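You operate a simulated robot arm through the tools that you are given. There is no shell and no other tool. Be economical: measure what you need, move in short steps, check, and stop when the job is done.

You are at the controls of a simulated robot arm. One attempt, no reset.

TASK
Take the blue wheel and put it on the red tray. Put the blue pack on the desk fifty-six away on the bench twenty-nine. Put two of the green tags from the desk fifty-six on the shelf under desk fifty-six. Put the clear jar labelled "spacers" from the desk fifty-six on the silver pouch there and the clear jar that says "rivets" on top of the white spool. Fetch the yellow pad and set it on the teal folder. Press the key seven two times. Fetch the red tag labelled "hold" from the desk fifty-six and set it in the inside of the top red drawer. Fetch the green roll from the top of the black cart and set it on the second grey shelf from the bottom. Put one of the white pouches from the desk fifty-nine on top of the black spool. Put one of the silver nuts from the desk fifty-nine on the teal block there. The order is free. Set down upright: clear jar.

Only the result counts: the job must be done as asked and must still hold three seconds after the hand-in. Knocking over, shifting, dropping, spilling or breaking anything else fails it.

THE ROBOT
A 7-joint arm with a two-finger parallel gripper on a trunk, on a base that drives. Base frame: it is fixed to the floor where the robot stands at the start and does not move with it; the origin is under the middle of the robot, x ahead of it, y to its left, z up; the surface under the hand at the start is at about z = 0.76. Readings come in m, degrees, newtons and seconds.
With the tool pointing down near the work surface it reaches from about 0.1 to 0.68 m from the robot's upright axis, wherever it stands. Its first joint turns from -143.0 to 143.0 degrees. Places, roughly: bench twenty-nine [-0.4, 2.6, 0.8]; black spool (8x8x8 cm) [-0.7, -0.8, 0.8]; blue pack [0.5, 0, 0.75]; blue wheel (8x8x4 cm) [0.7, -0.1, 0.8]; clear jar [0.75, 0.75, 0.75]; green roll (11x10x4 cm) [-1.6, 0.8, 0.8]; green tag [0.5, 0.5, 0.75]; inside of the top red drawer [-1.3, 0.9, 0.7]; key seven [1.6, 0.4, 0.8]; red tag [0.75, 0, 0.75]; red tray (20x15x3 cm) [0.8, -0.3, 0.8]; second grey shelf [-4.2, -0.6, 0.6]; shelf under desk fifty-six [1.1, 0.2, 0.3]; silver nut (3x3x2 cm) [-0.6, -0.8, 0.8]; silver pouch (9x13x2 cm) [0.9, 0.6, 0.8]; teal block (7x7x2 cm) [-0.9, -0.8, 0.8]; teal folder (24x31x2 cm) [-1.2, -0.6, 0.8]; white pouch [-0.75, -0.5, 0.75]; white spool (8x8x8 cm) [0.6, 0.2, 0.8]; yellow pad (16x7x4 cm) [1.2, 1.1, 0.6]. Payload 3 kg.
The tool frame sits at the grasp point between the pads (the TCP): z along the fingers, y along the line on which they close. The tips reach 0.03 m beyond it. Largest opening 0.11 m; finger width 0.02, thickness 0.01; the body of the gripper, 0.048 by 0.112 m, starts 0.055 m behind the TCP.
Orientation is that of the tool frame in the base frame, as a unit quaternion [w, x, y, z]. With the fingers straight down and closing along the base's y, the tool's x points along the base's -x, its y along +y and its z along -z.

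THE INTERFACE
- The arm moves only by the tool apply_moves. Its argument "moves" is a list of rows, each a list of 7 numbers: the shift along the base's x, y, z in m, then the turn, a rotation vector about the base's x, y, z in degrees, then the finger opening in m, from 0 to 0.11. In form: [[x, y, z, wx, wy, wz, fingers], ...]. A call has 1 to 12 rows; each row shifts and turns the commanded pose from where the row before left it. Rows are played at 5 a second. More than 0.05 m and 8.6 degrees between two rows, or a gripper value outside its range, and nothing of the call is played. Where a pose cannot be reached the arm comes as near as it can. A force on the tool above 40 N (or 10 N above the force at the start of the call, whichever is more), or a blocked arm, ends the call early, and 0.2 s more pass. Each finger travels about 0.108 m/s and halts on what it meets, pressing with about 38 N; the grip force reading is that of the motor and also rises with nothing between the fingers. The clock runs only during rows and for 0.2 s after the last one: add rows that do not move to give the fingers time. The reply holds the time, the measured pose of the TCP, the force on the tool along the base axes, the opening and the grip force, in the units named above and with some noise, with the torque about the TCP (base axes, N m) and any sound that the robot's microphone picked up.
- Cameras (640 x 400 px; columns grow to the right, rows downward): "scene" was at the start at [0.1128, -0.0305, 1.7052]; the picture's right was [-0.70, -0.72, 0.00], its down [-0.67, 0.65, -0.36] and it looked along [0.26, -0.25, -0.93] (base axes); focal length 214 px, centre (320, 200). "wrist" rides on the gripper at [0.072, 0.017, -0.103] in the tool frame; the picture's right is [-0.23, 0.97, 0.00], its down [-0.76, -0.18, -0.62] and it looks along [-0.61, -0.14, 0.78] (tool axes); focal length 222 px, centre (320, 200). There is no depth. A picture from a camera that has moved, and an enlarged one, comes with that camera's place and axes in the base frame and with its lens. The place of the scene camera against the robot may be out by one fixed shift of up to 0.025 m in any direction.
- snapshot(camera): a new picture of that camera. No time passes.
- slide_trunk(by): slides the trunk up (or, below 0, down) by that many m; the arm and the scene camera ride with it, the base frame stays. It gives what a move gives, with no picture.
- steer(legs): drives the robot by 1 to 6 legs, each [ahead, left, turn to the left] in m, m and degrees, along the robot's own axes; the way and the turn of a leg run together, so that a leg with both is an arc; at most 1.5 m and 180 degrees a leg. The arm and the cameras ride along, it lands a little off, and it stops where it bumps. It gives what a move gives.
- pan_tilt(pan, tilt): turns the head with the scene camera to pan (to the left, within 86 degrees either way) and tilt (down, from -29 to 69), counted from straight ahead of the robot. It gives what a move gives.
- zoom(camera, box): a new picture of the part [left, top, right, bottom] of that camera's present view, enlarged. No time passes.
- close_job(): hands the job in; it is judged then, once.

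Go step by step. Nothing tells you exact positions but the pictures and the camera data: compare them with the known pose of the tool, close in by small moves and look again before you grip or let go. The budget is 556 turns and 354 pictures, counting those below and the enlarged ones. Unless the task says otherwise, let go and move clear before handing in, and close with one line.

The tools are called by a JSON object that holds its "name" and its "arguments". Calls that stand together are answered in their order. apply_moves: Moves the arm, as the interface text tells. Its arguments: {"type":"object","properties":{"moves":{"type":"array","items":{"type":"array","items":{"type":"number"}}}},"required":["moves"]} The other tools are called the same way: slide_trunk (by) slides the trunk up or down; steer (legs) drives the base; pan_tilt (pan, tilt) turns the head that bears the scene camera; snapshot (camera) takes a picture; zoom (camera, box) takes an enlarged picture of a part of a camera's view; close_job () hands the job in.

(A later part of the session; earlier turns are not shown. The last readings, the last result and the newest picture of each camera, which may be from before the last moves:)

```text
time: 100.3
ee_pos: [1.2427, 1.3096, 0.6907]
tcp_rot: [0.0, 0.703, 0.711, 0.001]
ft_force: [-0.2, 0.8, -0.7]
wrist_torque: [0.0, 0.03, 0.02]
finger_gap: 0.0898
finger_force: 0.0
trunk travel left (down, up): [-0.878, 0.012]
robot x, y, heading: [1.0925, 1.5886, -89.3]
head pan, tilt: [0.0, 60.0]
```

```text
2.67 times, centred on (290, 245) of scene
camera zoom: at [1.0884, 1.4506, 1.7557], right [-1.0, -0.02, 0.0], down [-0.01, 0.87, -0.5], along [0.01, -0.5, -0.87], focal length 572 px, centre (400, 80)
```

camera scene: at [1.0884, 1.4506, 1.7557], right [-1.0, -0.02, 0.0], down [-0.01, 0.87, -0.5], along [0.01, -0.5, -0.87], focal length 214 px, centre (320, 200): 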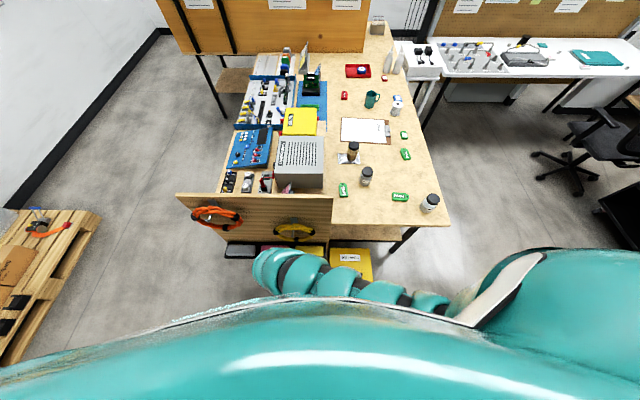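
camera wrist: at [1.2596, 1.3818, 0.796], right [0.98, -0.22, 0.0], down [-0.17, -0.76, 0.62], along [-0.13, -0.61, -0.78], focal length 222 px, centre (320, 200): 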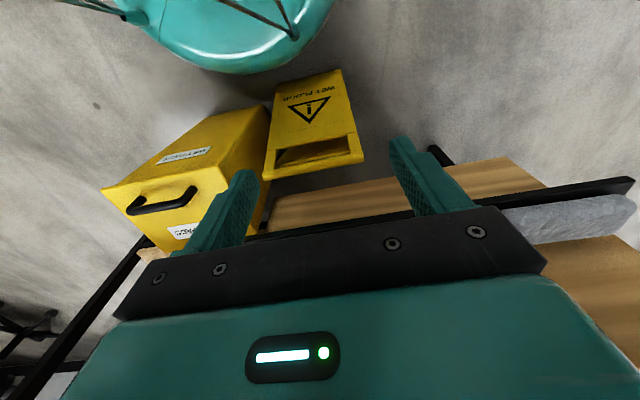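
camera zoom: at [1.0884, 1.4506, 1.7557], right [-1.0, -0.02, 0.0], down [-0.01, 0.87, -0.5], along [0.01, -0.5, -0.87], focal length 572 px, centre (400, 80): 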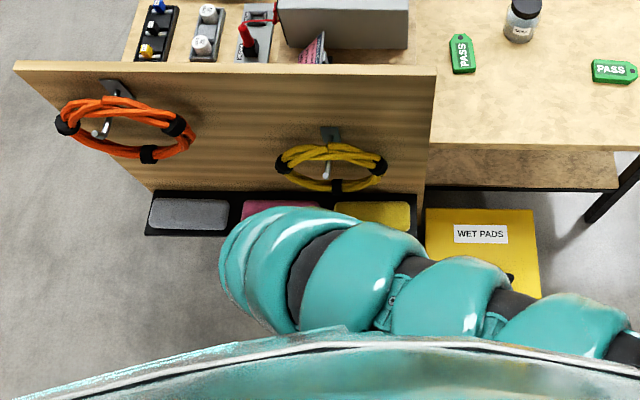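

I need a close look at the pad and the gap to the wall panel; move the hand in front of the tray.

{"name": "apply_moves", "arguments": {"moves": [[-0.03, 0, 0.03, 0, 0, 0, 0.11], [-0.03, 0, 0.03, 0, 0, 0, 0.11], [-0.03, 0, 0.04, 0, 0, 0, 0.11], [0, 0, 0.03, 0, 0, 0, 0.11]]}}

{"name": "snapshot", "arguments": {"camera": "wrist"}}

```text
time: 101.3
ee_pos: [1.2367, 1.3085, 0.6966]
tcp_rot: [-0.001, 0.704, 0.711, 0.0]
ft_force: [-0.2, 0.0, -0.2]
wrist_torque: [0.01, -0.01, -0.03]
finger_gap: 0.1101
finger_force: 0.1
out of reach, approached as far as the arm can: row 1, 2, 3, 4
trunk travel left (down, up): [-0.878, 0.012]
robot x, y, heading: [1.0963, 1.5892, -89.2]
head pan, tilt: [0.0, 60.0]
```

```text
287 pictures are left
camera wrist: at [1.2528, 1.3815, 0.8022], right [0.98, -0.22, 0.0], down [-0.17, -0.76, 0.62], along [-0.14, -0.61, -0.78], focal length 222 px, centre (320, 200)
```

wrist: 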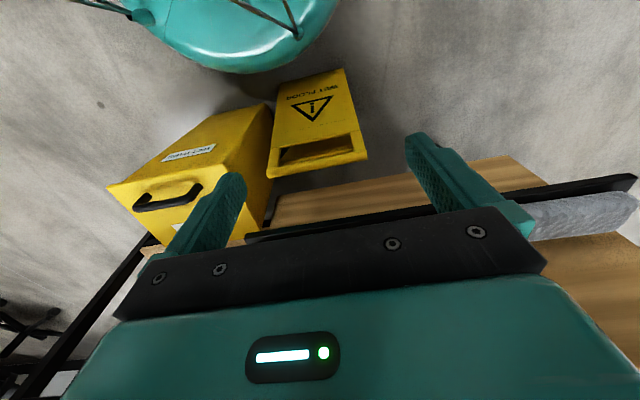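

The arm is in a flipped elbow posture; I turn to free space (+x) to try to undo it by extending and retracting.

{"name": "steer", "arguments": {"legs": [[0, 0, 90]]}}

{"name": "apply_moves", "arguments": {"moves": [[0.045, 0, 0, 0, 0, 0, 0.11], [0.045, 0, 0, 0, 0, 0, 0.11], [0.045, 0, 0, 0, 0, 0, 0.11], [0.045, 0, 0, 0, 0, 0, 0.11], [0.045, 0, 0, 0, 0, 0, 0.11], [0.045, 0, 0, 0, 0, 0, 0.11], [0.045, 0, 0.0, 0, 0, 0, 0.11], [0.045, 0, 0.0, 0, 0, 0, 0.11], [0.045, 0, 0.0, 0, 0, 0, 0.11]]}}

{"name": "pan_tilt", "arguments": {"pan": 0, "tilt": 50}}

{"name": "snapshot", "arguments": {"camera": "scene"}}

```text
time: 105.6
ee_pos: [1.375, 1.7301, 0.6975]
tcp_rot: [-0.001, -0.001, 1.0, 0.0]
ft_force: [0.2, 0.3, -0.2]
wrist_torque: [0.03, 0.01, -0.01]
finger_gap: 0.1099
finger_force: 0.0
trunk travel left (down, up): [-0.878, 0.012]
robot x, y, heading: [1.0953, 1.5879, 0.5]
head pan, tilt: [0.0, 60.0]
```

```text
time: 107.6
ee_pos: [1.595, 1.7153, 0.7175]
tcp_rot: [-0.002, -0.002, 1.0, 0.0]
ft_force: [0.0, 0.2, -0.1]
wrist_torque: [0.0, 0.0, 0.03]
finger_gap: 0.1101
finger_force: 0.0
out of reach, approached as far as the arm can: row 5, 6, 7, 8, 9
trunk travel left (down, up): [-0.878, 0.012]
robot x, y, heading: [1.0911, 1.5862, 0.4]
head pan, tilt: [0.0, 60.0]
```

```text
time: 108.3
ee_pos: [1.5953, 1.7155, 0.7182]
tcp_rot: [-0.001, -0.002, 1.0, 0.0]
ft_force: [-0.8, 0.1, -0.1]
wrist_torque: [0.0, 0.0, 0.0]
finger_gap: 0.1101
finger_force: 0.1
trunk travel left (down, up): [-0.878, 0.012]
robot x, y, heading: [1.0965, 1.5874, 0.4]
head pan, tilt: [0.0, 50.0]
```

```text
286 pictures are left
camera scene: at [1.2432, 1.5984, 1.7681], right [0.01, -1.0, 0.0], down [-0.77, -0.01, -0.64], along [0.64, 0.0, -0.77], focal length 214 px, centre (320, 200)
```

scene: 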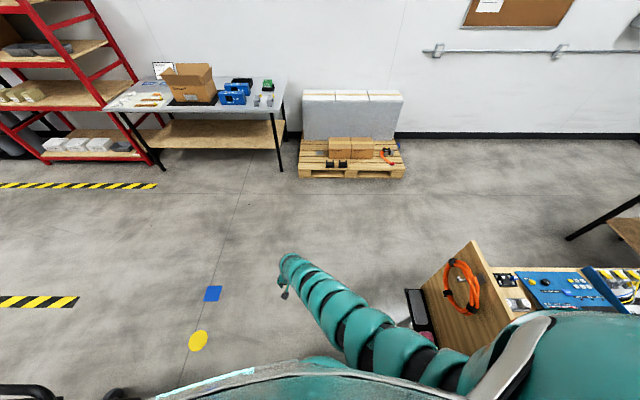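

{"name": "apply_moves", "arguments": {"moves": [[0.0, 0, 0.04, 0, 0, 0, 0.11], [0.0, 0, 0.04, 0, 0, 0, 0.11], [0.0, 0, 0.04, 0, 0, 0, 0.11], [0.0, -0.02, 0.04, 0, 0, 0, 0.11], [0.0, -0.04, 0.02, 0, 0, 0, 0.11], [0, -0.04, 0.02, 0, 0, 0, 0.11], [0, -0.04, 0.02, 0, 0, 0, 0.11]]}}

{"name": "snapshot", "arguments": {"camera": "scene"}}

```text
time: 109.9
ee_pos: [1.6425, 1.6283, 0.9189]
tcp_rot: [-0.001, -0.002, 1.0, 0.001]
ft_force: [0.3, -0.7, 0.0]
wrist_torque: [0.0, 0.0, -0.01]
finger_gap: 0.1101
finger_force: 0.0
out of reach, approached as far as the arm can: row 5, 6, 7
trunk travel left (down, up): [-0.878, 0.012]
robot x, y, heading: [1.0906, 1.5918, 0.5]
head pan, tilt: [0.0, 50.0]
```

```text
285 pictures are left
camera scene: at [1.2445, 1.5969, 1.7681], right [0.01, -1.0, 0.0], down [-0.77, -0.01, -0.64], along [0.64, 0.01, -0.77], focal length 214 px, centre (320, 200)
```

scene: 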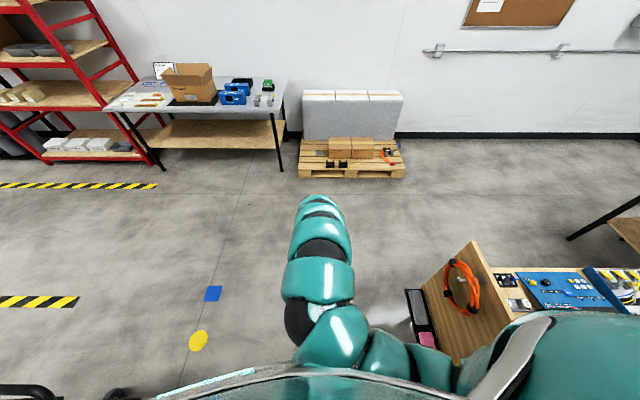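

{"name": "apply_moves", "arguments": {"moves": [[0, 0, 0, 0, -8, 0, 0.11], [0, 0, 0, 0, -8, 0, 0.11], [0, 0, 0, 0, -8, 0, 0.11], [0, 0, 0, 0, -8, 0, 0.11], [0, 0, 0, 0, -8, 0, 0.11], [0, 0, 0, 0, -8, 0, 0.11], [0, 0, 0, 0, -8, 0, 0.11], [0, 0, 0, 0, -8, 0, 0.11]]}}

{"name": "snapshot", "arguments": {"camera": "scene"}}

```text
time: 111.7
ee_pos: [1.7328, 1.6694, 0.9264]
tcp_rot: [0.313, 0.006, 0.949, -0.028]
ft_force: [-0.2, -0.8, 0.1]
wrist_torque: [-0.03, 0.02, 0.03]
finger_gap: 0.1098
finger_force: 0.0
out of reach, approached as far as the arm can: row 1, 2, 3, 4, 5, 6, 7, 8
trunk travel left (down, up): [-0.878, 0.012]
robot x, y, heading: [1.0948, 1.5898, 0.3]
head pan, tilt: [0.0, 50.0]
```

```text
284 pictures are left
camera scene: at [1.2427, 1.5982, 1.7682], right [0.01, -1.0, 0.0], down [-0.77, -0.01, -0.64], along [0.64, 0.0, -0.77], focal length 214 px, centre (320, 200)
```

scene: 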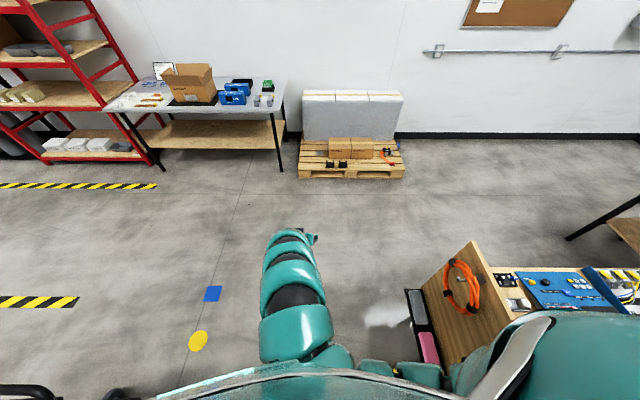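

{"name": "apply_moves", "arguments": {"moves": [[0, -0.04, 0, 0, 0, 0, 0.11], [0, -0.04, 0, 0, 0, 0, 0.11], [0, -0.04, 0, 0, 0, 0, 0.11], [0, -0.04, 0, 0, 0, 0, 0.11], [0, -0.04, 0, 0, 0, 0, 0.11], [0, -0.04, 0, 0, 0, 0, 0.11]]}}

{"name": "snapshot", "arguments": {"camera": "scene"}}

```text
time: 113.1
ee_pos: [1.789, 1.547, 0.9293]
tcp_rot: [0.308, 0.009, 0.951, -0.035]
ft_force: [-0.1, 0.8, -0.2]
wrist_torque: [-0.03, 0.0, -0.01]
finger_gap: 0.1101
finger_force: 0.0
out of reach, approached as far as the arm can: row 1, 2, 3, 4, 5, 6
trunk travel left (down, up): [-0.878, 0.012]
robot x, y, heading: [1.0911, 1.5921, 0.4]
head pan, tilt: [0.0, 50.0]
```

```text
283 pictures are left
camera scene: at [1.2437, 1.5981, 1.7681], right [0.01, -1.0, 0.0], down [-0.77, -0.01, -0.64], along [0.64, 0.0, -0.77], focal length 214 px, centre (320, 200)
```

scene: 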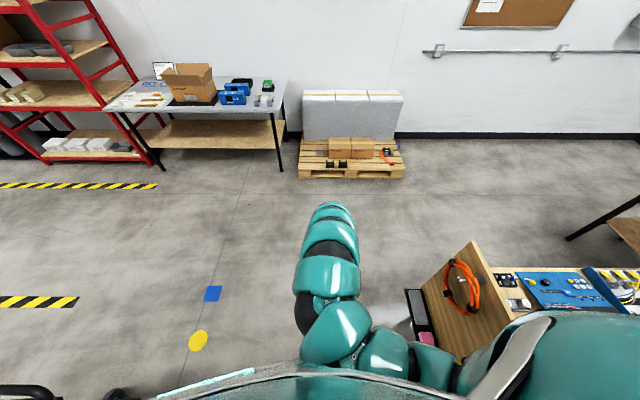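

I restore tool-down, lower and retract, then go back to the pad using a better trunk height.

{"name": "apply_moves", "arguments": {"moves": [[-0.03, 0.02, -0.03, 0.8, 7.2, 0.2, 0.11], [-0.03, 0.02, -0.03, 0.8, 7.2, 0.2, 0.11], [-0.03, 0.02, -0.03, 0.8, 7.2, 0.2, 0.11], [-0.03, 0.02, -0.03, 0.8, 7.2, 0.2, 0.11], [-0.03, 0.02, -0.03, 0.8, 7.2, 0.2, 0.11], [-0.03, 0.0, -0.03, 0, 0, 0, 0.11], [-0.04, 0.0, -0.02, 0, 0, 0, 0.11], [-0.04, 0, 0, 0, 0, 0, 0.11]]}}

{"name": "snapshot", "arguments": {"camera": "scene"}}

```text
time: 114.9
ee_pos: [1.5552, 1.6141, 0.754]
tcp_rot: [0.042, -0.004, 0.999, -0.016]
ft_force: [-2.5, 6.8, 0.8]
wrist_torque: [-0.52, -0.17, -0.12]
finger_gap: 0.1101
finger_force: 0.0
out of reach, approached as far as the arm can: row 2, 3
trunk travel left (down, up): [-0.878, 0.012]
robot x, y, heading: [1.0947, 1.5869, 0.5]
head pan, tilt: [0.0, 50.0]
```

```text
282 pictures are left
camera scene: at [1.243, 1.5948, 1.7682], right [0.01, -1.0, 0.0], down [-0.77, 0.0, -0.64], along [0.64, 0.01, -0.77], focal length 214 px, centre (320, 200)
```

scene: 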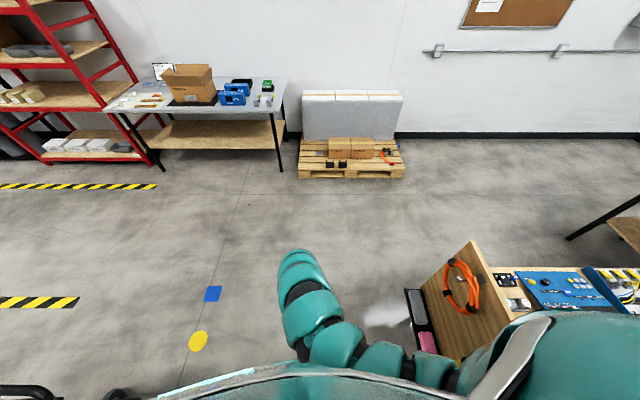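

{"name": "apply_moves", "arguments": {"moves": [[0, 0, 0, 0, 4.8, 0, 0.11], [0, -0.02, 0.04, 0, 0, 0, 0.11], [0, -0.02, 0.04, 0, 0, 0, 0.11], [0, -0.02, 0.04, 0, 0, 0, 0.11], [0, -0.02, 0.04, 0, 0, 0, 0.11], [0, -0.02, 0.03, 0, 0, 0, 0.11]]}}

{"name": "snapshot", "arguments": {"camera": "scene"}}

```text
time: 116.3
ee_pos: [1.6335, 1.5545, 0.8694]
tcp_rot: [0.003, 0.002, 1.0, -0.015]
ft_force: [-0.2, -0.1, 0.3]
wrist_torque: [-0.02, -0.03, 0.0]
finger_gap: 0.11
finger_force: 0.1
out of reach, approached as far as the arm can: row 3, 4, 5, 6
trunk travel left (down, up): [-0.878, 0.012]
robot x, y, heading: [1.0946, 1.59, 0.1]
head pan, tilt: [0.0, 50.0]
```

```text
281 pictures are left
camera scene: at [1.2433, 1.5987, 1.7682], right [0.01, -1.0, 0.0], down [-0.77, -0.01, -0.64], along [0.64, 0.0, -0.77], focal length 214 px, centre (320, 200)
```

scene: 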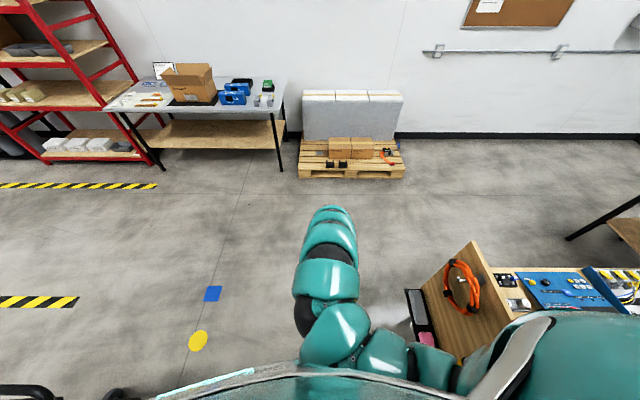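

{"name": "apply_moves", "arguments": {"moves": [[-0.01, 0, -0.045, 0, 0, 0, 0.11], [-0.02, 0, -0.045, 0, 0, 0, 0.11], [-0.02, 0, -0.04, 0, 0, 0, 0.11], [0, -0.045, 0, 0, 0, 0, 0.11], [0, -0.045, 0, 0, 0, 0, 0.11], [0, -0.045, 0, 0, 0, 0, 0.11], [0, -0.045, 0, 0, 0, 0, 0.11], [-0.02, -0.04, 0, 0, 0, 0, 0.11]]}}

{"name": "snapshot", "arguments": {"camera": "scene"}}

```text
time: 118.1
ee_pos: [1.5631, 1.3306, 0.7409]
tcp_rot: [0.004, 0.002, 1.0, -0.014]
ft_force: [-0.4, 0.2, 0.0]
wrist_torque: [-0.03, 0.01, 0.01]
finger_gap: 0.1103
finger_force: 0.1
trunk travel left (down, up): [-0.878, 0.012]
robot x, y, heading: [1.0925, 1.5889, 0.6]
head pan, tilt: [0.0, 50.0]
```

```text
280 pictures are left
camera scene: at [1.2425, 1.5975, 1.7683], right [0.01, -1.0, 0.0], down [-0.77, 0.0, -0.64], along [0.64, 0.0, -0.77], focal length 214 px, centre (320, 200)
```

scene: 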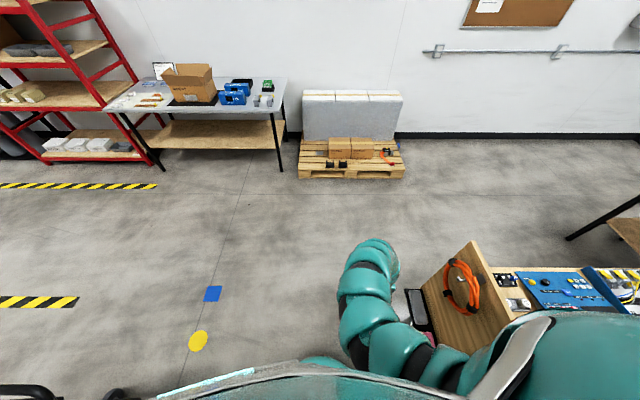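

{"name": "apply_moves", "arguments": {"moves": [[0.04, -0.03, 0, 0, 0, 0, 0.11], [0.045, -0.02, 0, 0, 0, 0, 0.11], [0.045, 0, 0, 0, 0, 0, 0.11], [0.045, 0, 0, 0, 0, 0, 0.11], [0.04, 0, 0, 0, 0, 0, 0.11], [0, 0.045, 0, 0, 0, 0, 0.11], [-0.02, 0.045, 0, 0, 0, 0, 0.11], [-0.02, 0.045, 0, 0, 0, 0, 0.11], [-0.03, 0.04, 0, 0, 0, 0, 0.11], [-0.03, 0.04, 0, 0, 0, 0, 0.11]]}}

{"name": "snapshot", "arguments": {"camera": "scene"}}

```text
time: 120.3
ee_pos: [1.6162, 1.5014, 0.743]
tcp_rot: [0.004, 0.002, 1.0, -0.014]
ft_force: [-1.0, -0.1, 0.3]
wrist_torque: [-0.03, 0.03, 0.01]
finger_gap: 0.11
finger_force: 0.1
out of reach, approached as far as the arm can: row 4, 5
trunk travel left (down, up): [-0.878, 0.012]
robot x, y, heading: [1.0977, 1.5904, 0.5]
head pan, tilt: [0.0, 50.0]
```

```text
279 pictures are left
camera scene: at [1.2429, 1.6006, 1.7682], right [0.01, -1.0, 0.0], down [-0.77, -0.01, -0.64], along [0.64, 0.0, -0.77], focal length 214 px, centre (320, 200)
```

scene: 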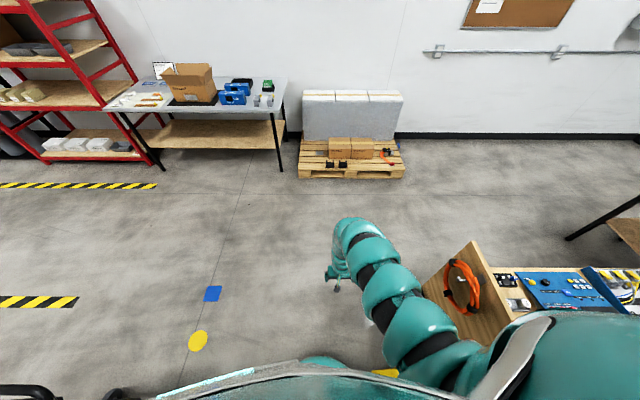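

The elbow is now on the right, as at the start. Test rising and retracting.

{"name": "apply_moves", "arguments": {"moves": [[-0.01, 0.02, 0.04, 0, 0, 1.6, 0.11], [-0.02, 0.02, 0.04, 0, 0, 0, 0.11], [-0.02, 0.02, 0.04, 0, 0, 0, 0.11], [-0.02, 0.02, 0.04, 0, 0, 0, 0.11], [-0.02, 0.02, 0.04, 0, 0, 0, 0.11]]}}

{"name": "snapshot", "arguments": {"camera": "scene"}}

```text
time: 121.5
ee_pos: [1.5959, 1.6375, 0.8725]
tcp_rot: [0.003, -0.012, 1.0, -0.015]
ft_force: [-0.4, 0.2, 0.0]
wrist_torque: [0.01, 0.01, -0.01]
finger_gap: 0.1102
finger_force: 0.0
out of reach, approached as far as the arm can: row 2, 3, 4, 5
trunk travel left (down, up): [-0.878, 0.012]
robot x, y, heading: [1.0948, 1.5908, 0.3]
head pan, tilt: [0.0, 50.0]
```

```text
278 pictures are left
camera scene: at [1.242, 1.5997, 1.7683], right [0.01, -1.0, 0.0], down [-0.77, -0.01, -0.64], along [0.64, 0.0, -0.77], focal length 214 px, centre (320, 200)
```

scene: 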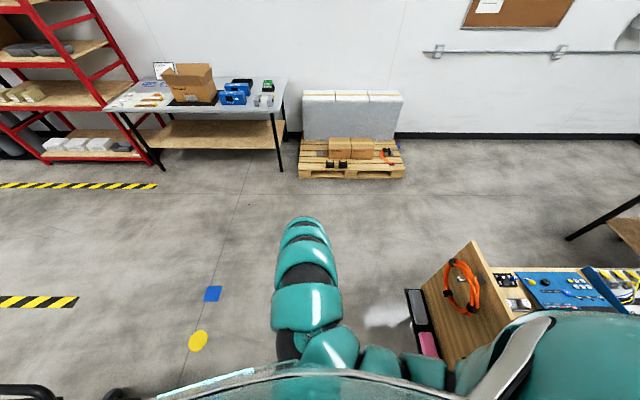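

{"name": "apply_moves", "arguments": {"moves": [[0.0, -0.02, -0.04, 0, 0, 0, 0.11], [0.02, -0.03, -0.04, 0, 0, 0, 0.11], [0.02, -0.04, -0.04, 0, 0, 0, 0.11], [0.03, -0.04, -0.01, 0, 0, 0, 0.11], [0.04, -0.02, 0, 0, 0, 0, 0.11], [0.04, -0.02, 0, 0, 0, 0, 0.11], [0.04, -0.02, 0, 0, 0, 0, 0.11]]}}

{"name": "snapshot", "arguments": {"camera": "scene"}}

```text
refused: row 2 steps farther than a row can; nothing moved
```

```text
277 pictures are left
camera scene: at [1.242, 1.5997, 1.7683], right [0.01, -1.0, 0.0], down [-0.77, -0.01, -0.64], along [0.64, 0.0, -0.77], focal length 214 px, centre (320, 200)
```

scene: 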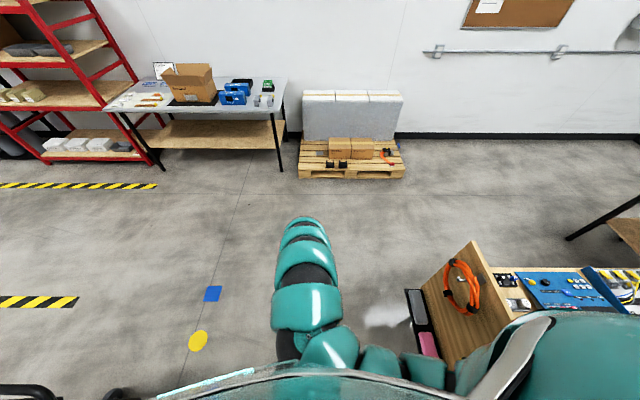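

{"name": "apply_moves", "arguments": {"moves": [[0.0, -0.02, -0.04, 0, 0, 0, 0.11], [0.02, -0.02, -0.03, 0, 0, 0, 0.11], [0.02, -0.03, -0.03, 0, 0, 0, 0.11], [0.03, -0.03, -0.02, 0, 0, 0, 0.11], [0.04, -0.02, 0, 0, 0, 0, 0.11], [0.04, -0.02, 0, 0, 0, 0, 0.11], [0.04, -0.02, 0, 0, 0, 0, 0.11]]}}

{"name": "apply_moves", "arguments": {"moves": [[-0.02, 0.02, 0, 0, 0, 0, 0.11], [-0.02, 0.02, 0.02, 0, 0, 0, 0.11], [-0.02, 0, 0.04, 0, 0, 0, 0.11], [-0.02, 0, 0.04, 0, 0, 0, 0.11], [-0.02, 0, 0.04, 0, 0, 0, 0.11]]}}

{"name": "snapshot", "arguments": {"camera": "scene"}}

```text
time: 123.1
ee_pos: [1.7308, 1.502, 0.7588]
tcp_rot: [0.003, -0.012, 1.0, -0.013]
ft_force: [0.5, 0.1, 0.4]
wrist_torque: [-0.02, -0.02, -0.04]
finger_gap: 0.1103
finger_force: 0.1
out of reach, approached as far as the arm can: row 6, 7
trunk travel left (down, up): [-0.878, 0.012]
robot x, y, heading: [1.0916, 1.5888, 0.3]
head pan, tilt: [0.0, 50.0]
```

```text
time: 124.3
ee_pos: [1.648, 1.5472, 0.8874]
tcp_rot: [0.003, -0.013, 1.0, -0.014]
ft_force: [-1.0, -1.1, -0.1]
wrist_torque: [0.08, -0.03, 0.0]
finger_gap: 0.1102
finger_force: 0.0
out of reach, approached as far as the arm can: row 5
trunk travel left (down, up): [-0.878, 0.012]
robot x, y, heading: [1.0954, 1.5906, 0.4]
head pan, tilt: [0.0, 50.0]
```

```text
276 pictures are left
camera scene: at [1.2414, 1.5979, 1.7683], right [0.01, -1.0, 0.0], down [-0.77, 0.0, -0.64], along [0.64, 0.0, -0.77], focal length 214 px, centre (320, 200)
```

scene: 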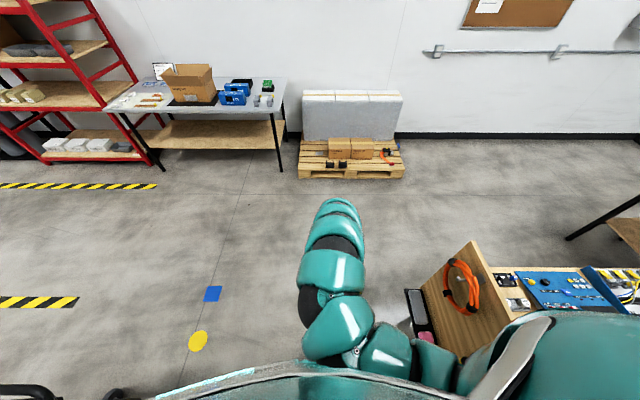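

The arm works within a band, so I pick trunk heights accordingly. Back to the pad: retract low, step away, turn to face the panel.

{"name": "apply_moves", "arguments": {"moves": [[0.0, 0.0, -0.045, 0, 0, 0, 0.11], [-0.02, 0.0, -0.04, 0, 0, 0, 0.11], [-0.03, 0.0, -0.035, 0, 0, 0, 0.11], [-0.045, 0.0, 0, 0, 0, 0, 0.11], [-0.045, 0.0, 0, 0, 0, 0, 0.11], [0, 0, 0, 0, 0, 1, 0.11]]}}

{"name": "steer", "arguments": {"legs": [[0, 0.2, 0], [0, 0, -90]]}}

{"name": "snapshot", "arguments": {"camera": "wrist"}}

{"name": "snapshot", "arguments": {"camera": "scene"}}

```text
time: 125.7
ee_pos: [1.508, 1.5503, 0.7623]
tcp_rot: [0.006, -0.02, 1.0, -0.016]
ft_force: [-0.2, 0.9, 0.0]
wrist_torque: [-0.01, -0.02, -0.01]
finger_gap: 0.1101
finger_force: 0.0
out of reach, approached as far as the arm can: row 5
trunk travel left (down, up): [-0.878, 0.012]
robot x, y, heading: [1.0948, 1.5873, 0.3]
head pan, tilt: [0.0, 50.0]
```

```text
time: 131.2
ee_pos: [1.04, 1.3768, 0.761]
tcp_rot: [-0.007, 0.702, 0.712, -0.013]
ft_force: [-0.5, -0.6, -1.2]
wrist_torque: [-0.01, -0.01, -0.01]
finger_gap: 0.1099
finger_force: 0.1
trunk travel left (down, up): [-0.878, 0.012]
robot x, y, heading: [1.0942, 1.7894, -91.2]
head pan, tilt: [0.0, 50.0]
```

```text
275 pictures are left
camera wrist: at [1.0588, 1.4504, 0.8652], right [0.98, -0.21, -0.03], down [-0.15, -0.76, 0.63], along [-0.15, -0.61, -0.77], focal length 222 px, centre (320, 200)
```

wrist: 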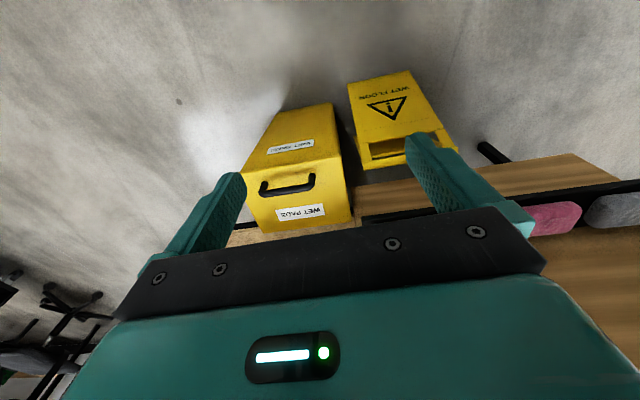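

```text
274 pictures are left
camera scene: at [1.0813, 1.6439, 1.7682], right [-1.0, 0.02, 0.0], down [0.02, 0.77, -0.64], along [-0.01, -0.64, -0.77], focal length 214 px, centre (320, 200)
```

scene: 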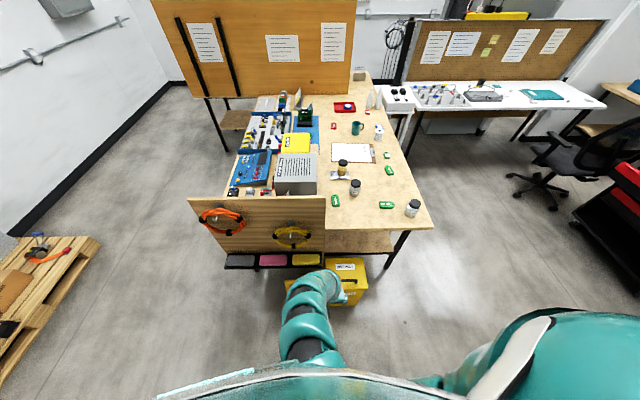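

{"name": "zoom", "arguments": {"camera": "scene", "box": [215, 190, 345, 275]}}

```text
4.71 times, centred on (280, 232) of scene
camera zoom: at [1.0813, 1.6439, 1.7682], right [-1.0, 0.02, 0.0], down [0.02, 0.77, -0.64], along [-0.01, -0.64, -0.77], focal length 1009 px, centre (508, 47)
```

zoom: 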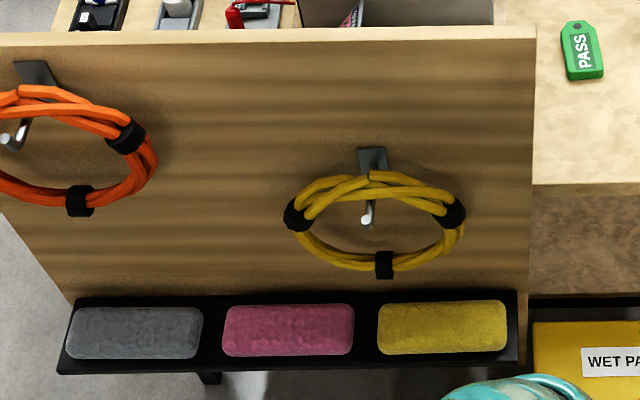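

I rotate the hand so the fingers close along y (camera toward -x, away from the cable).

{"name": "apply_moves", "arguments": {"moves": [[0, 0, 0, 0, 0, 8.5, 0.09], [0, 0, 0, 0, 0, 8.5, 0.09], [0, 0, 0, 0, 0, 8.5, 0.09], [0, 0, 0, 0, 0, 8.5, 0.09], [0, 0, 0, 0, 0, 8.5, 0.09], [0, 0, 0, 0, 0, 8.5, 0.09], [0, 0, 0, 0, 0, 8.5, 0.09], [0, 0, 0, 0, 0, 8.5, 0.09], [0, 0, 0, 0, 0, 8.5, 0.09], [0, 0, 0, 0, 0, 8.5, 0.09], [0, 0, 0, 0, 0, 5, 0.09]]}}

{"name": "snapshot", "arguments": {"camera": "scene"}}

```text
time: 133.6
ee_pos: [1.0415, 1.3727, 0.7572]
tcp_rot: [0.003, -0.009, 1.0, -0.013]
ft_force: [-0.1, -0.4, -0.7]
wrist_torque: [0.01, 0.0, 0.02]
finger_gap: 0.0898
finger_force: 0.1
out of reach, approached as far as the arm can: row 6
trunk travel left (down, up): [-0.878, 0.012]
robot x, y, heading: [1.0933, 1.7934, -91.3]
head pan, tilt: [0.0, 50.0]
```

```text
272 pictures are left
camera scene: at [1.0814, 1.6438, 1.7682], right [-1.0, 0.02, 0.0], down [0.02, 0.77, -0.64], along [-0.01, -0.64, -0.77], focal length 214 px, centre (320, 200)
```

scene: 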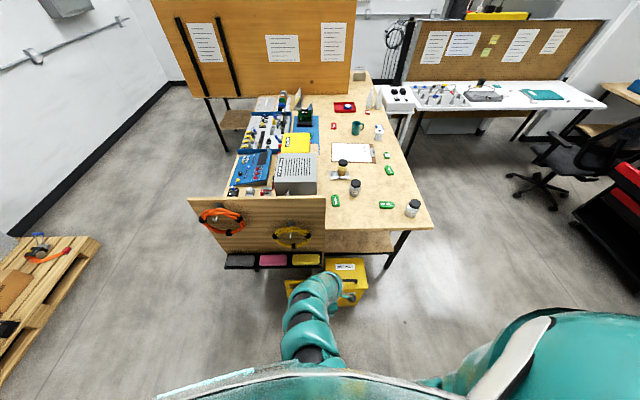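

{"name": "apply_moves", "arguments": {"moves": [[0, 0, 0, -5.5, 0.1, -0.3, 0.09], [0, 0, 0, -5.5, 0.1, -0.3, 0.09], [0, 0, 0, -5.5, 0.1, -0.3, 0.09]]}}

{"name": "steer", "arguments": {"legs": [[0.16, 0, 1.2]]}}

{"name": "snapshot", "arguments": {"camera": "wrist"}}

```text
time: 134.4
ee_pos: [1.0632, 1.3469, 0.7305]
tcp_rot: [-0.001, 0.0, 0.987, -0.158]
ft_force: [0.1, -0.3, 0.3]
wrist_torque: [0.0, 0.02, 0.01]
finger_gap: 0.0901
finger_force: 0.0
out of reach, approached as far as the arm can: row 1, 2, 3
trunk travel left (down, up): [-0.878, 0.012]
robot x, y, heading: [1.0891, 1.7919, -91.1]
head pan, tilt: [0.0, 50.0]
```

```text
time: 135.8
ee_pos: [1.0703, 1.187, 0.7311]
tcp_rot: [0.002, -0.009, 0.988, -0.157]
ft_force: [0.1, 0.1, -0.8]
wrist_torque: [-0.02, 0.0, -0.01]
finger_gap: 0.0901
finger_force: 0.3
trunk travel left (down, up): [-0.878, 0.012]
robot x, y, heading: [1.09, 1.6305, -89.9]
head pan, tilt: [0.0, 50.0]
```

```text
271 pictures are left
camera wrist: at [0.9971, 1.2339, 0.8254], right [0.21, 0.93, -0.3], down [0.76, 0.04, 0.65], along [0.61, -0.37, -0.7], focal length 222 px, centre (320, 200)
```

wrist: 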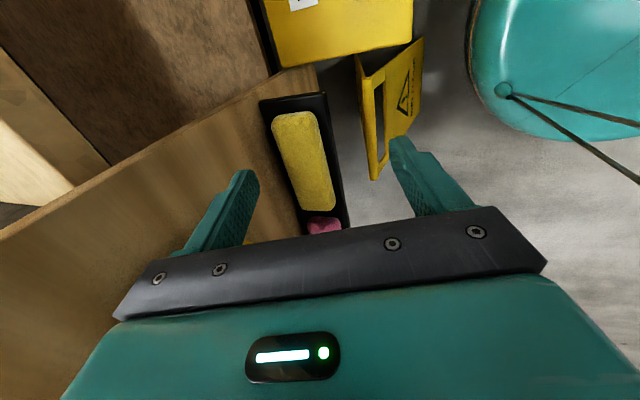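

Pad located: top z ≈0.566, centre y ≈1.085, x 1.08–1.24, ~2 cm gap behind. I lower the trunk and move over the pad's free end.

{"name": "slide_trunk", "arguments": {"by": -0.1}}

{"name": "apply_moves", "arguments": {"moves": [[0.01, 0, 0.03, 8, 0, 0, 0.1], [0.01, -0.02, 0.01, 0, 0, 0, 0.1], [0.01, -0.02, 0, 0, 0, 0, 0.1], [0.01, -0.02, 0, 0, 0, 0, 0.1]]}}

{"name": "snapshot", "arguments": {"camera": "wrist"}}

{"name": "snapshot", "arguments": {"camera": "scene"}}

```text
time: 137.1
ee_pos: [1.0727, 1.1868, 0.6306]
tcp_rot: [0.002, -0.009, 0.987, -0.158]
ft_force: [-0.3, 0.4, 0.1]
wrist_torque: [-0.03, 0.01, -0.03]
finger_gap: 0.0899
finger_force: 0.0
trunk travel left (down, up): [-0.778, 0.112]
robot x, y, heading: [1.093, 1.6337, -90.0]
head pan, tilt: [0.0, 50.0]
```

```text
time: 138.1
ee_pos: [1.1122, 1.1252, 0.6694]
tcp_rot: [0.0, -0.009, 0.996, -0.087]
ft_force: [0.4, -1.2, 0.5]
wrist_torque: [-0.01, 0.0, 0.02]
finger_gap: 0.1
finger_force: 0.0
trunk travel left (down, up): [-0.778, 0.112]
robot x, y, heading: [1.0907, 1.6315, -90.3]
head pan, tilt: [0.0, 50.0]
```

```text
270 pictures are left
camera wrist: at [1.0392, 1.1578, 0.7703], right [0.21, 0.96, -0.17], down [0.76, -0.05, 0.65], along [0.61, -0.26, -0.75], focal length 222 px, centre (320, 200)
```

wrist: 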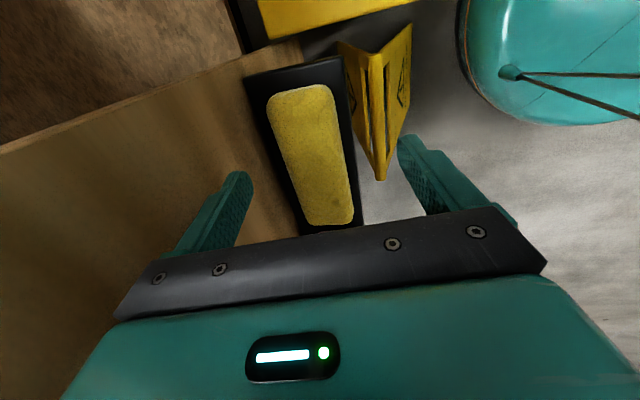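

```text
269 pictures are left
camera scene: at [1.0832, 1.4791, 1.6681], right [-1.0, 0.0, 0.0], down [0.0, 0.77, -0.64], along [0.0, -0.64, -0.77], focal length 214 px, centre (320, 200)
```

scene: 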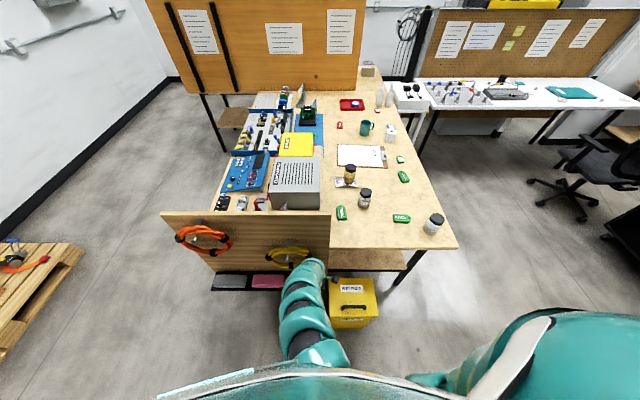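

{"name": "apply_moves", "arguments": {"moves": [[0.0, -0.012, 0, 0, 0, 0, 0.09], [0.0, -0.012, 0, 0, 0, -1, 0.09], [0, 0, 0, 0, 0, 0, 0.09]]}}

{"name": "slide_trunk", "arguments": {"by": -0.06}}

{"name": "snapshot", "arguments": {"camera": "wrist"}}

```text
time: 138.9
ee_pos: [1.1121, 1.101, 0.6696]
tcp_rot: [0.0, 0.0, 0.996, -0.088]
ft_force: [-0.3, -0.3, -0.8]
wrist_torque: [-0.01, 0.03, -0.02]
finger_gap: 0.0899
finger_force: 0.1
trunk travel left (down, up): [-0.778, 0.112]
robot x, y, heading: [1.0929, 1.635, -90.1]
head pan, tilt: [0.0, 50.0]
```

```text
time: 139.9
ee_pos: [1.1124, 1.1013, 0.6098]
tcp_rot: [0.001, 0.0, 0.996, -0.088]
ft_force: [0.4, 0.5, 0.4]
wrist_torque: [-0.03, 0.0, -0.02]
finger_gap: 0.09
finger_force: 0.1
trunk travel left (down, up): [-0.718, 0.172]
robot x, y, heading: [1.087, 1.6297, -89.9]
head pan, tilt: [0.0, 50.0]
```

```text
268 pictures are left
camera wrist: at [1.0398, 1.1358, 0.7099], right [0.23, 0.96, -0.17], down [0.76, -0.06, 0.65], along [0.61, -0.27, -0.74], focal length 222 px, centre (320, 200)
```

wrist: 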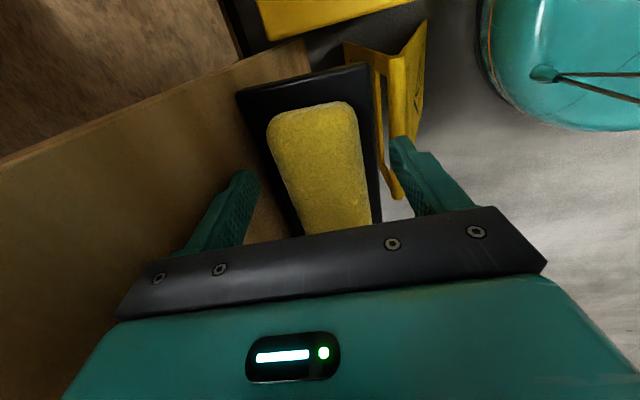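

{"name": "slide_trunk", "arguments": {"by": -0.03}}

{"name": "snapshot", "arguments": {"camera": "wrist"}}

```text
time: 140.7
ee_pos: [1.1123, 1.1007, 0.5795]
tcp_rot: [0.001, -0.001, 0.996, -0.088]
ft_force: [-0.2, 0.6, 0.0]
wrist_torque: [0.02, 0.0, 0.01]
finger_gap: 0.0898
finger_force: 0.1
trunk travel left (down, up): [-0.688, 0.202]
robot x, y, heading: [1.0903, 1.6344, -90.3]
head pan, tilt: [0.0, 50.0]
```

```text
267 pictures are left
camera wrist: at [1.0398, 1.1359, 0.6798], right [0.23, 0.96, -0.17], down [0.76, -0.06, 0.65], along [0.61, -0.27, -0.74], focal length 222 px, centre (320, 200)
```

wrist: 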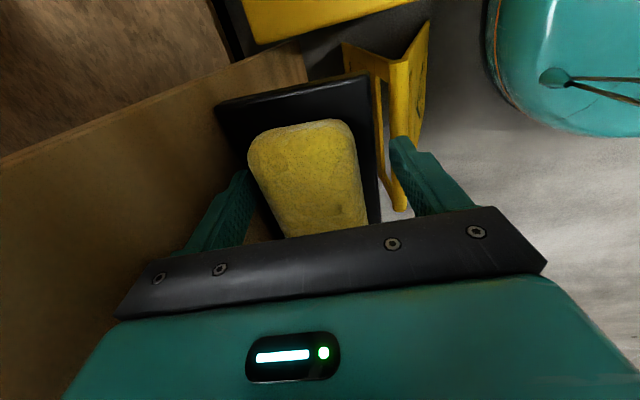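

{"name": "apply_moves", "arguments": {"moves": [[0.0, -0.004, 0, 0, 0, 0, 0.09], [0, 0, 0, 0, 0, 0, 0.09]]}}

{"name": "slide_trunk", "arguments": {"by": -0.012}}

{"name": "snapshot", "arguments": {"camera": "wrist"}}

```text
time: 141.3
ee_pos: [1.1116, 1.0973, 0.5792]
tcp_rot: [0.001, 0.0, 0.996, -0.088]
ft_force: [-0.3, -0.3, -0.3]
wrist_torque: [-0.01, 0.0, -0.01]
finger_gap: 0.0898
finger_force: 0.0
trunk travel left (down, up): [-0.688, 0.202]
robot x, y, heading: [1.0923, 1.6334, -90.2]
head pan, tilt: [0.0, 50.0]
```

```text
time: 142.0
ee_pos: [1.1126, 1.097, 0.5719]
tcp_rot: [0.002, 0.0, 0.996, -0.093]
ft_force: [-4.7, 9.6, 26.1]
wrist_torque: [-1.07, 0.17, -0.1]
finger_gap: 0.0877
finger_force: 0.0
trunk travel left (down, up): [-0.676, 0.214]
robot x, y, heading: [1.0902, 1.6343, -90.1]
head pan, tilt: [0.0, 50.0]
stopped: the force on the tool passed its limit at 46 N (the readings are from after the stop); the commanded pose is now the measured one
```

```text
266 pictures are left
camera wrist: at [1.0396, 1.1317, 0.6715], right [0.23, 0.96, -0.18], down [0.76, -0.06, 0.65], along [0.61, -0.28, -0.74], focal length 222 px, centre (320, 200)
```

wrist: 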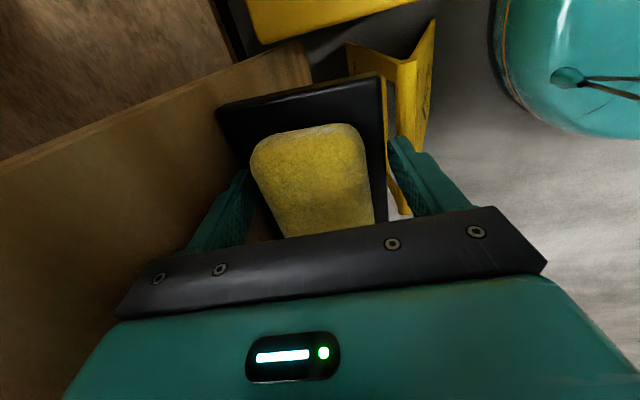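

{"name": "slide_trunk", "arguments": {"by": 0.012}}

{"name": "apply_moves", "arguments": {"moves": [[0.0, 0.008, 0, 0.5, 0, 0, 0.09], [0, 0, 0, 0, 0, 0, 0.09]]}}

{"name": "zoom", "arguments": {"camera": "wrist", "box": [160, 60, 480, 260]}}

```text
time: 142.6
ee_pos: [1.1127, 1.0964, 0.581]
tcp_rot: [0.002, -0.001, 0.996, -0.09]
ft_force: [0.1, 0.4, -0.3]
wrist_torque: [-0.03, -0.04, -0.02]
finger_gap: 0.09
finger_force: 0.0
trunk travel left (down, up): [-0.688, 0.202]
robot x, y, heading: [1.0923, 1.6339, -90.2]
head pan, tilt: [0.0, 50.0]
```

```text
time: 143.2
ee_pos: [1.1144, 1.1034, 0.5809]
tcp_rot: [0.002, 0.0, 0.996, -0.086]
ft_force: [0.0, -0.1, -0.1]
wrist_torque: [-0.01, 0.0, -0.01]
finger_gap: 0.0899
finger_force: 0.1
trunk travel left (down, up): [-0.688, 0.202]
robot x, y, heading: [1.0893, 1.6319, -90.3]
head pan, tilt: [0.0, 50.0]
```

```text
2.00 times, centred on (320, 160) of wrist
camera zoom: at [1.0416, 1.1376, 0.6821], right [0.23, 0.96, -0.17], down [0.76, -0.07, 0.65], along [0.61, -0.27, -0.74], focal length 444 px, centre (320, 280)
```

zoom: 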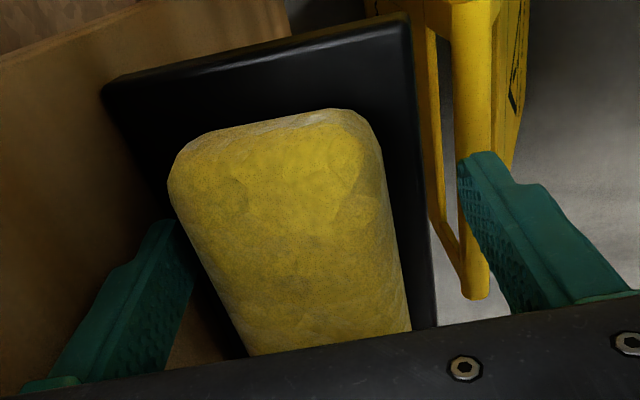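

{"name": "slide_trunk", "arguments": {"by": -0.004}}

{"name": "apply_moves", "arguments": {"moves": [[0, 0, 0, 0, 0, 0, 0.06], [0, 0, 0, 0, 0, 0, 0.03], [0, 0, 0, 0, 0, 0, 0.0], [0, 0, 0, 0, 0, 0, 0.0], [0, 0, 0, 0, 0, 0, 0.0]]}}

{"name": "zoom", "arguments": {"camera": "wrist", "box": [160, 60, 480, 260]}}

```text
time: 143.7
ee_pos: [1.1141, 1.1036, 0.5779]
tcp_rot: [0.0, -0.001, 0.996, -0.085]
ft_force: [0.9, 0.2, 0.5]
wrist_torque: [-0.03, 0.01, 0.01]
finger_gap: 0.0897
finger_force: 0.1
trunk travel left (down, up): [-0.684, 0.206]
robot x, y, heading: [1.0898, 1.633, -90.2]
head pan, tilt: [0.0, 50.0]
```

```text
time: 144.9
ee_pos: [1.1166, 1.1066, 0.5794]
tcp_rot: [0.002, -0.001, 0.996, -0.086]
ft_force: [-2.1, 9.0, 2.0]
wrist_torque: [0.33, 0.18, -0.07]
finger_gap: 0.0656
finger_force: 37.9
trunk travel left (down, up): [-0.684, 0.206]
robot x, y, heading: [1.096, 1.6353, -90.0]
head pan, tilt: [0.0, 50.0]
```

```text
2.00 times, centred on (320, 160) of wrist
camera zoom: at [1.0439, 1.1403, 0.6785], right [0.23, 0.96, -0.17], down [0.76, -0.07, 0.65], along [0.61, -0.27, -0.74], focal length 444 px, centre (320, 280)
```

zoom: 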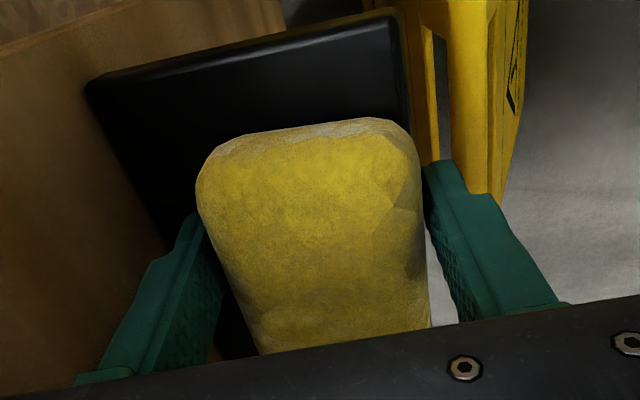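

{"name": "slide_trunk", "arguments": {"by": 0.03}}

{"name": "snapshot", "arguments": {"camera": "wrist"}}

```text
time: 145.7
ee_pos: [1.1128, 1.1015, 0.6079]
tcp_rot: [0.0, -0.001, 0.996, -0.086]
ft_force: [0.3, 0.6, -1.7]
wrist_torque: [0.02, 0.0, -0.03]
finger_gap: 0.0652
finger_force: 37.8
trunk travel left (down, up): [-0.714, 0.176]
robot x, y, heading: [1.0922, 1.6323, -89.9]
head pan, tilt: [0.0, 50.0]
```

```text
263 pictures are left
camera wrist: at [1.0396, 1.1355, 0.7082], right [0.23, 0.96, -0.17], down [0.76, -0.07, 0.65], along [0.61, -0.27, -0.74], focal length 222 px, centre (320, 200)
```

wrist: 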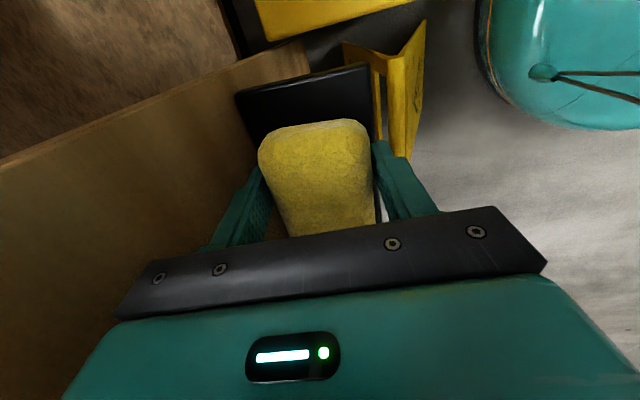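

The pad is held. I back straight out from under the cable.

{"name": "steer", "arguments": {"legs": [[-0.25, 0, 0]]}}

{"name": "snapshot", "arguments": {"camera": "scene"}}

{"name": "snapshot", "arguments": {"camera": "wrist"}}

```text
time: 147.5
ee_pos: [1.1149, 1.3577, 0.6081]
tcp_rot: [0.0, -0.001, 0.996, -0.087]
ft_force: [0.0, 0.9, 0.6]
wrist_torque: [-0.03, 0.02, 0.04]
finger_gap: 0.0646
finger_force: 37.9
trunk travel left (down, up): [-0.714, 0.176]
robot x, y, heading: [1.0931, 1.8853, -89.9]
head pan, tilt: [0.0, 50.0]
```

```text
262 pictures are left
camera scene: at [1.0845, 1.739, 1.6049], right [-1.0, 0.0, 0.0], down [0.0, 0.77, -0.64], along [0.0, -0.64, -0.77], focal length 214 px, centre (320, 200)
```

scene: 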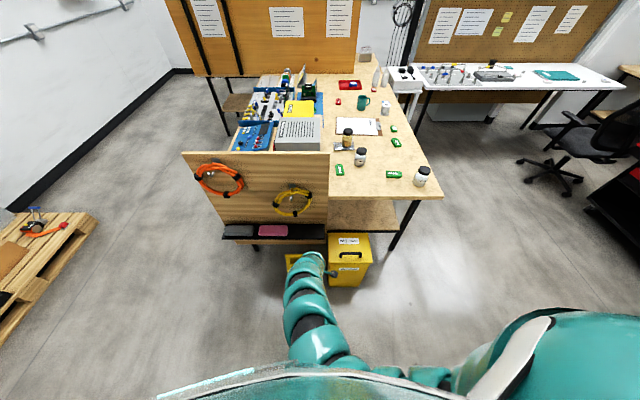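

```text
261 pictures are left
camera wrist: at [1.0422, 1.3925, 0.7086], right [0.23, 0.96, -0.17], down [0.76, -0.07, 0.65], along [0.61, -0.27, -0.74], focal length 222 px, centre (320, 200)
```

wrist: 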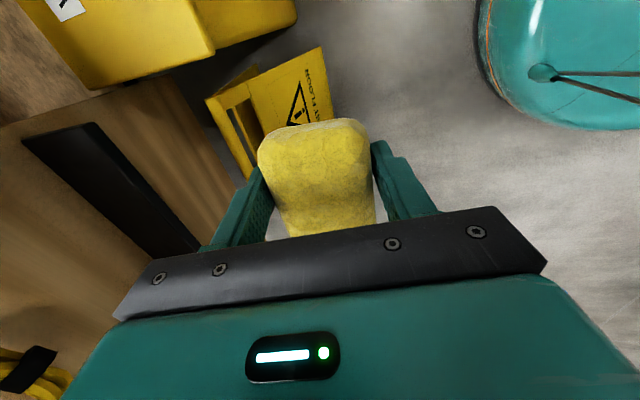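

Now to desk 59: raise the trunk, turn and drive around via the aisle.

{"name": "slide_trunk", "arguments": {"by": 0.15}}

{"name": "steer", "arguments": {"legs": [[0, 0, -90], [0, 0.35, 0], [1.0, 0, 0]]}}

{"name": "pan_tilt", "arguments": {"pan": 20, "tilt": 30}}

{"name": "snapshot", "arguments": {"camera": "scene"}}

```text
time: 149.3
ee_pos: [1.1147, 1.3586, 0.757]
tcp_rot: [0.0, -0.001, 0.996, -0.087]
ft_force: [0.3, 0.3, -0.4]
wrist_torque: [-0.01, 0.01, -0.03]
finger_gap: 0.0639
finger_force: 37.6
trunk travel left (down, up): [-0.864, 0.026]
robot x, y, heading: [1.0936, 1.8867, -89.9]
head pan, tilt: [0.0, 50.0]
```

```text
time: 160.2
ee_pos: [-0.4503, 1.5575, 0.7568]
tcp_rot: [-0.061, 0.714, 0.695, -0.061]
ft_force: [0.2, 1.2, -0.4]
wrist_torque: [0.02, 0.0, -0.03]
finger_gap: 0.0619
finger_force: 37.9
trunk travel left (down, up): [-0.864, 0.026]
robot x, y, heading: [0.0796, 1.5643, 178.0]
head pan, tilt: [0.0, 50.0]
```

```text
time: 161.0
ee_pos: [-0.4495, 1.5577, 0.7575]
tcp_rot: [-0.062, 0.715, 0.694, -0.062]
ft_force: [0.7, -0.4, -0.7]
wrist_torque: [0.02, -0.02, -0.01]
finger_gap: 0.0616
finger_force: 37.9
trunk travel left (down, up): [-0.864, 0.026]
robot x, y, heading: [0.078, 1.5631, 178.3]
head pan, tilt: [20.0, 30.0]
```

```text
260 pictures are left
camera scene: at [-0.0945, 1.5477, 1.7842], right [-0.31, 0.95, 0.0], down [0.48, 0.16, -0.87], along [-0.82, -0.27, -0.5], focal length 214 px, centre (320, 200)
```

scene: 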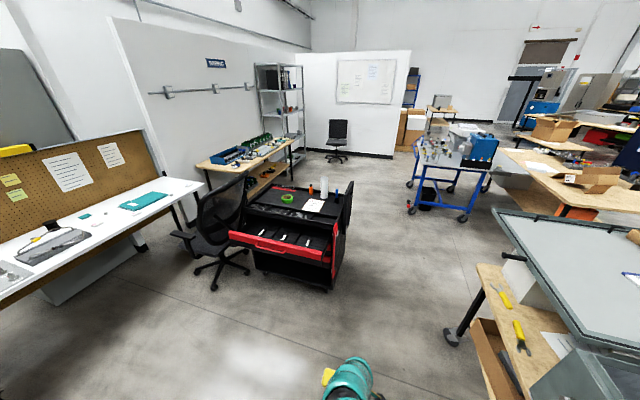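

{"name": "zoom", "arguments": {"camera": "scene", "box": [0, 150, 220, 290]}}

{"name": "zoom", "arguments": {"camera": "scene", "box": [170, 160, 370, 300]}}

```text
2.86 times, centred on (110, 220) of scene
camera zoom: at [-0.0945, 1.5477, 1.7842], right [-0.31, 0.95, 0.0], down [0.48, 0.16, -0.87], along [-0.82, -0.27, -0.5], focal length 613 px, centre (920, 143)
```

zoom: 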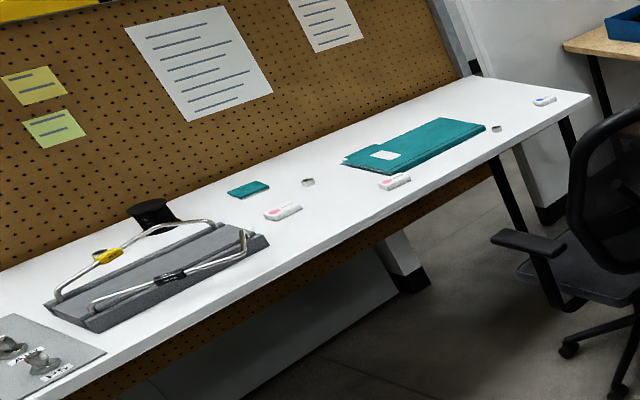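

```text
2.86 times, centred on (270, 230) of scene
camera zoom: at [-0.0945, 1.5477, 1.7842], right [-0.31, 0.95, 0.0], down [0.48, 0.16, -0.87], along [-0.82, -0.27, -0.5], focal length 613 px, centre (463, 114)
```

zoom: 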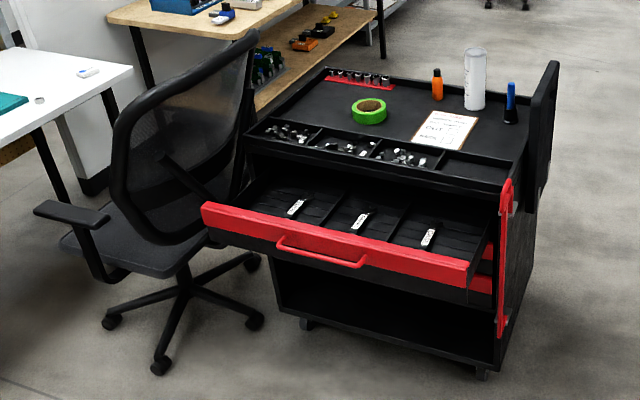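

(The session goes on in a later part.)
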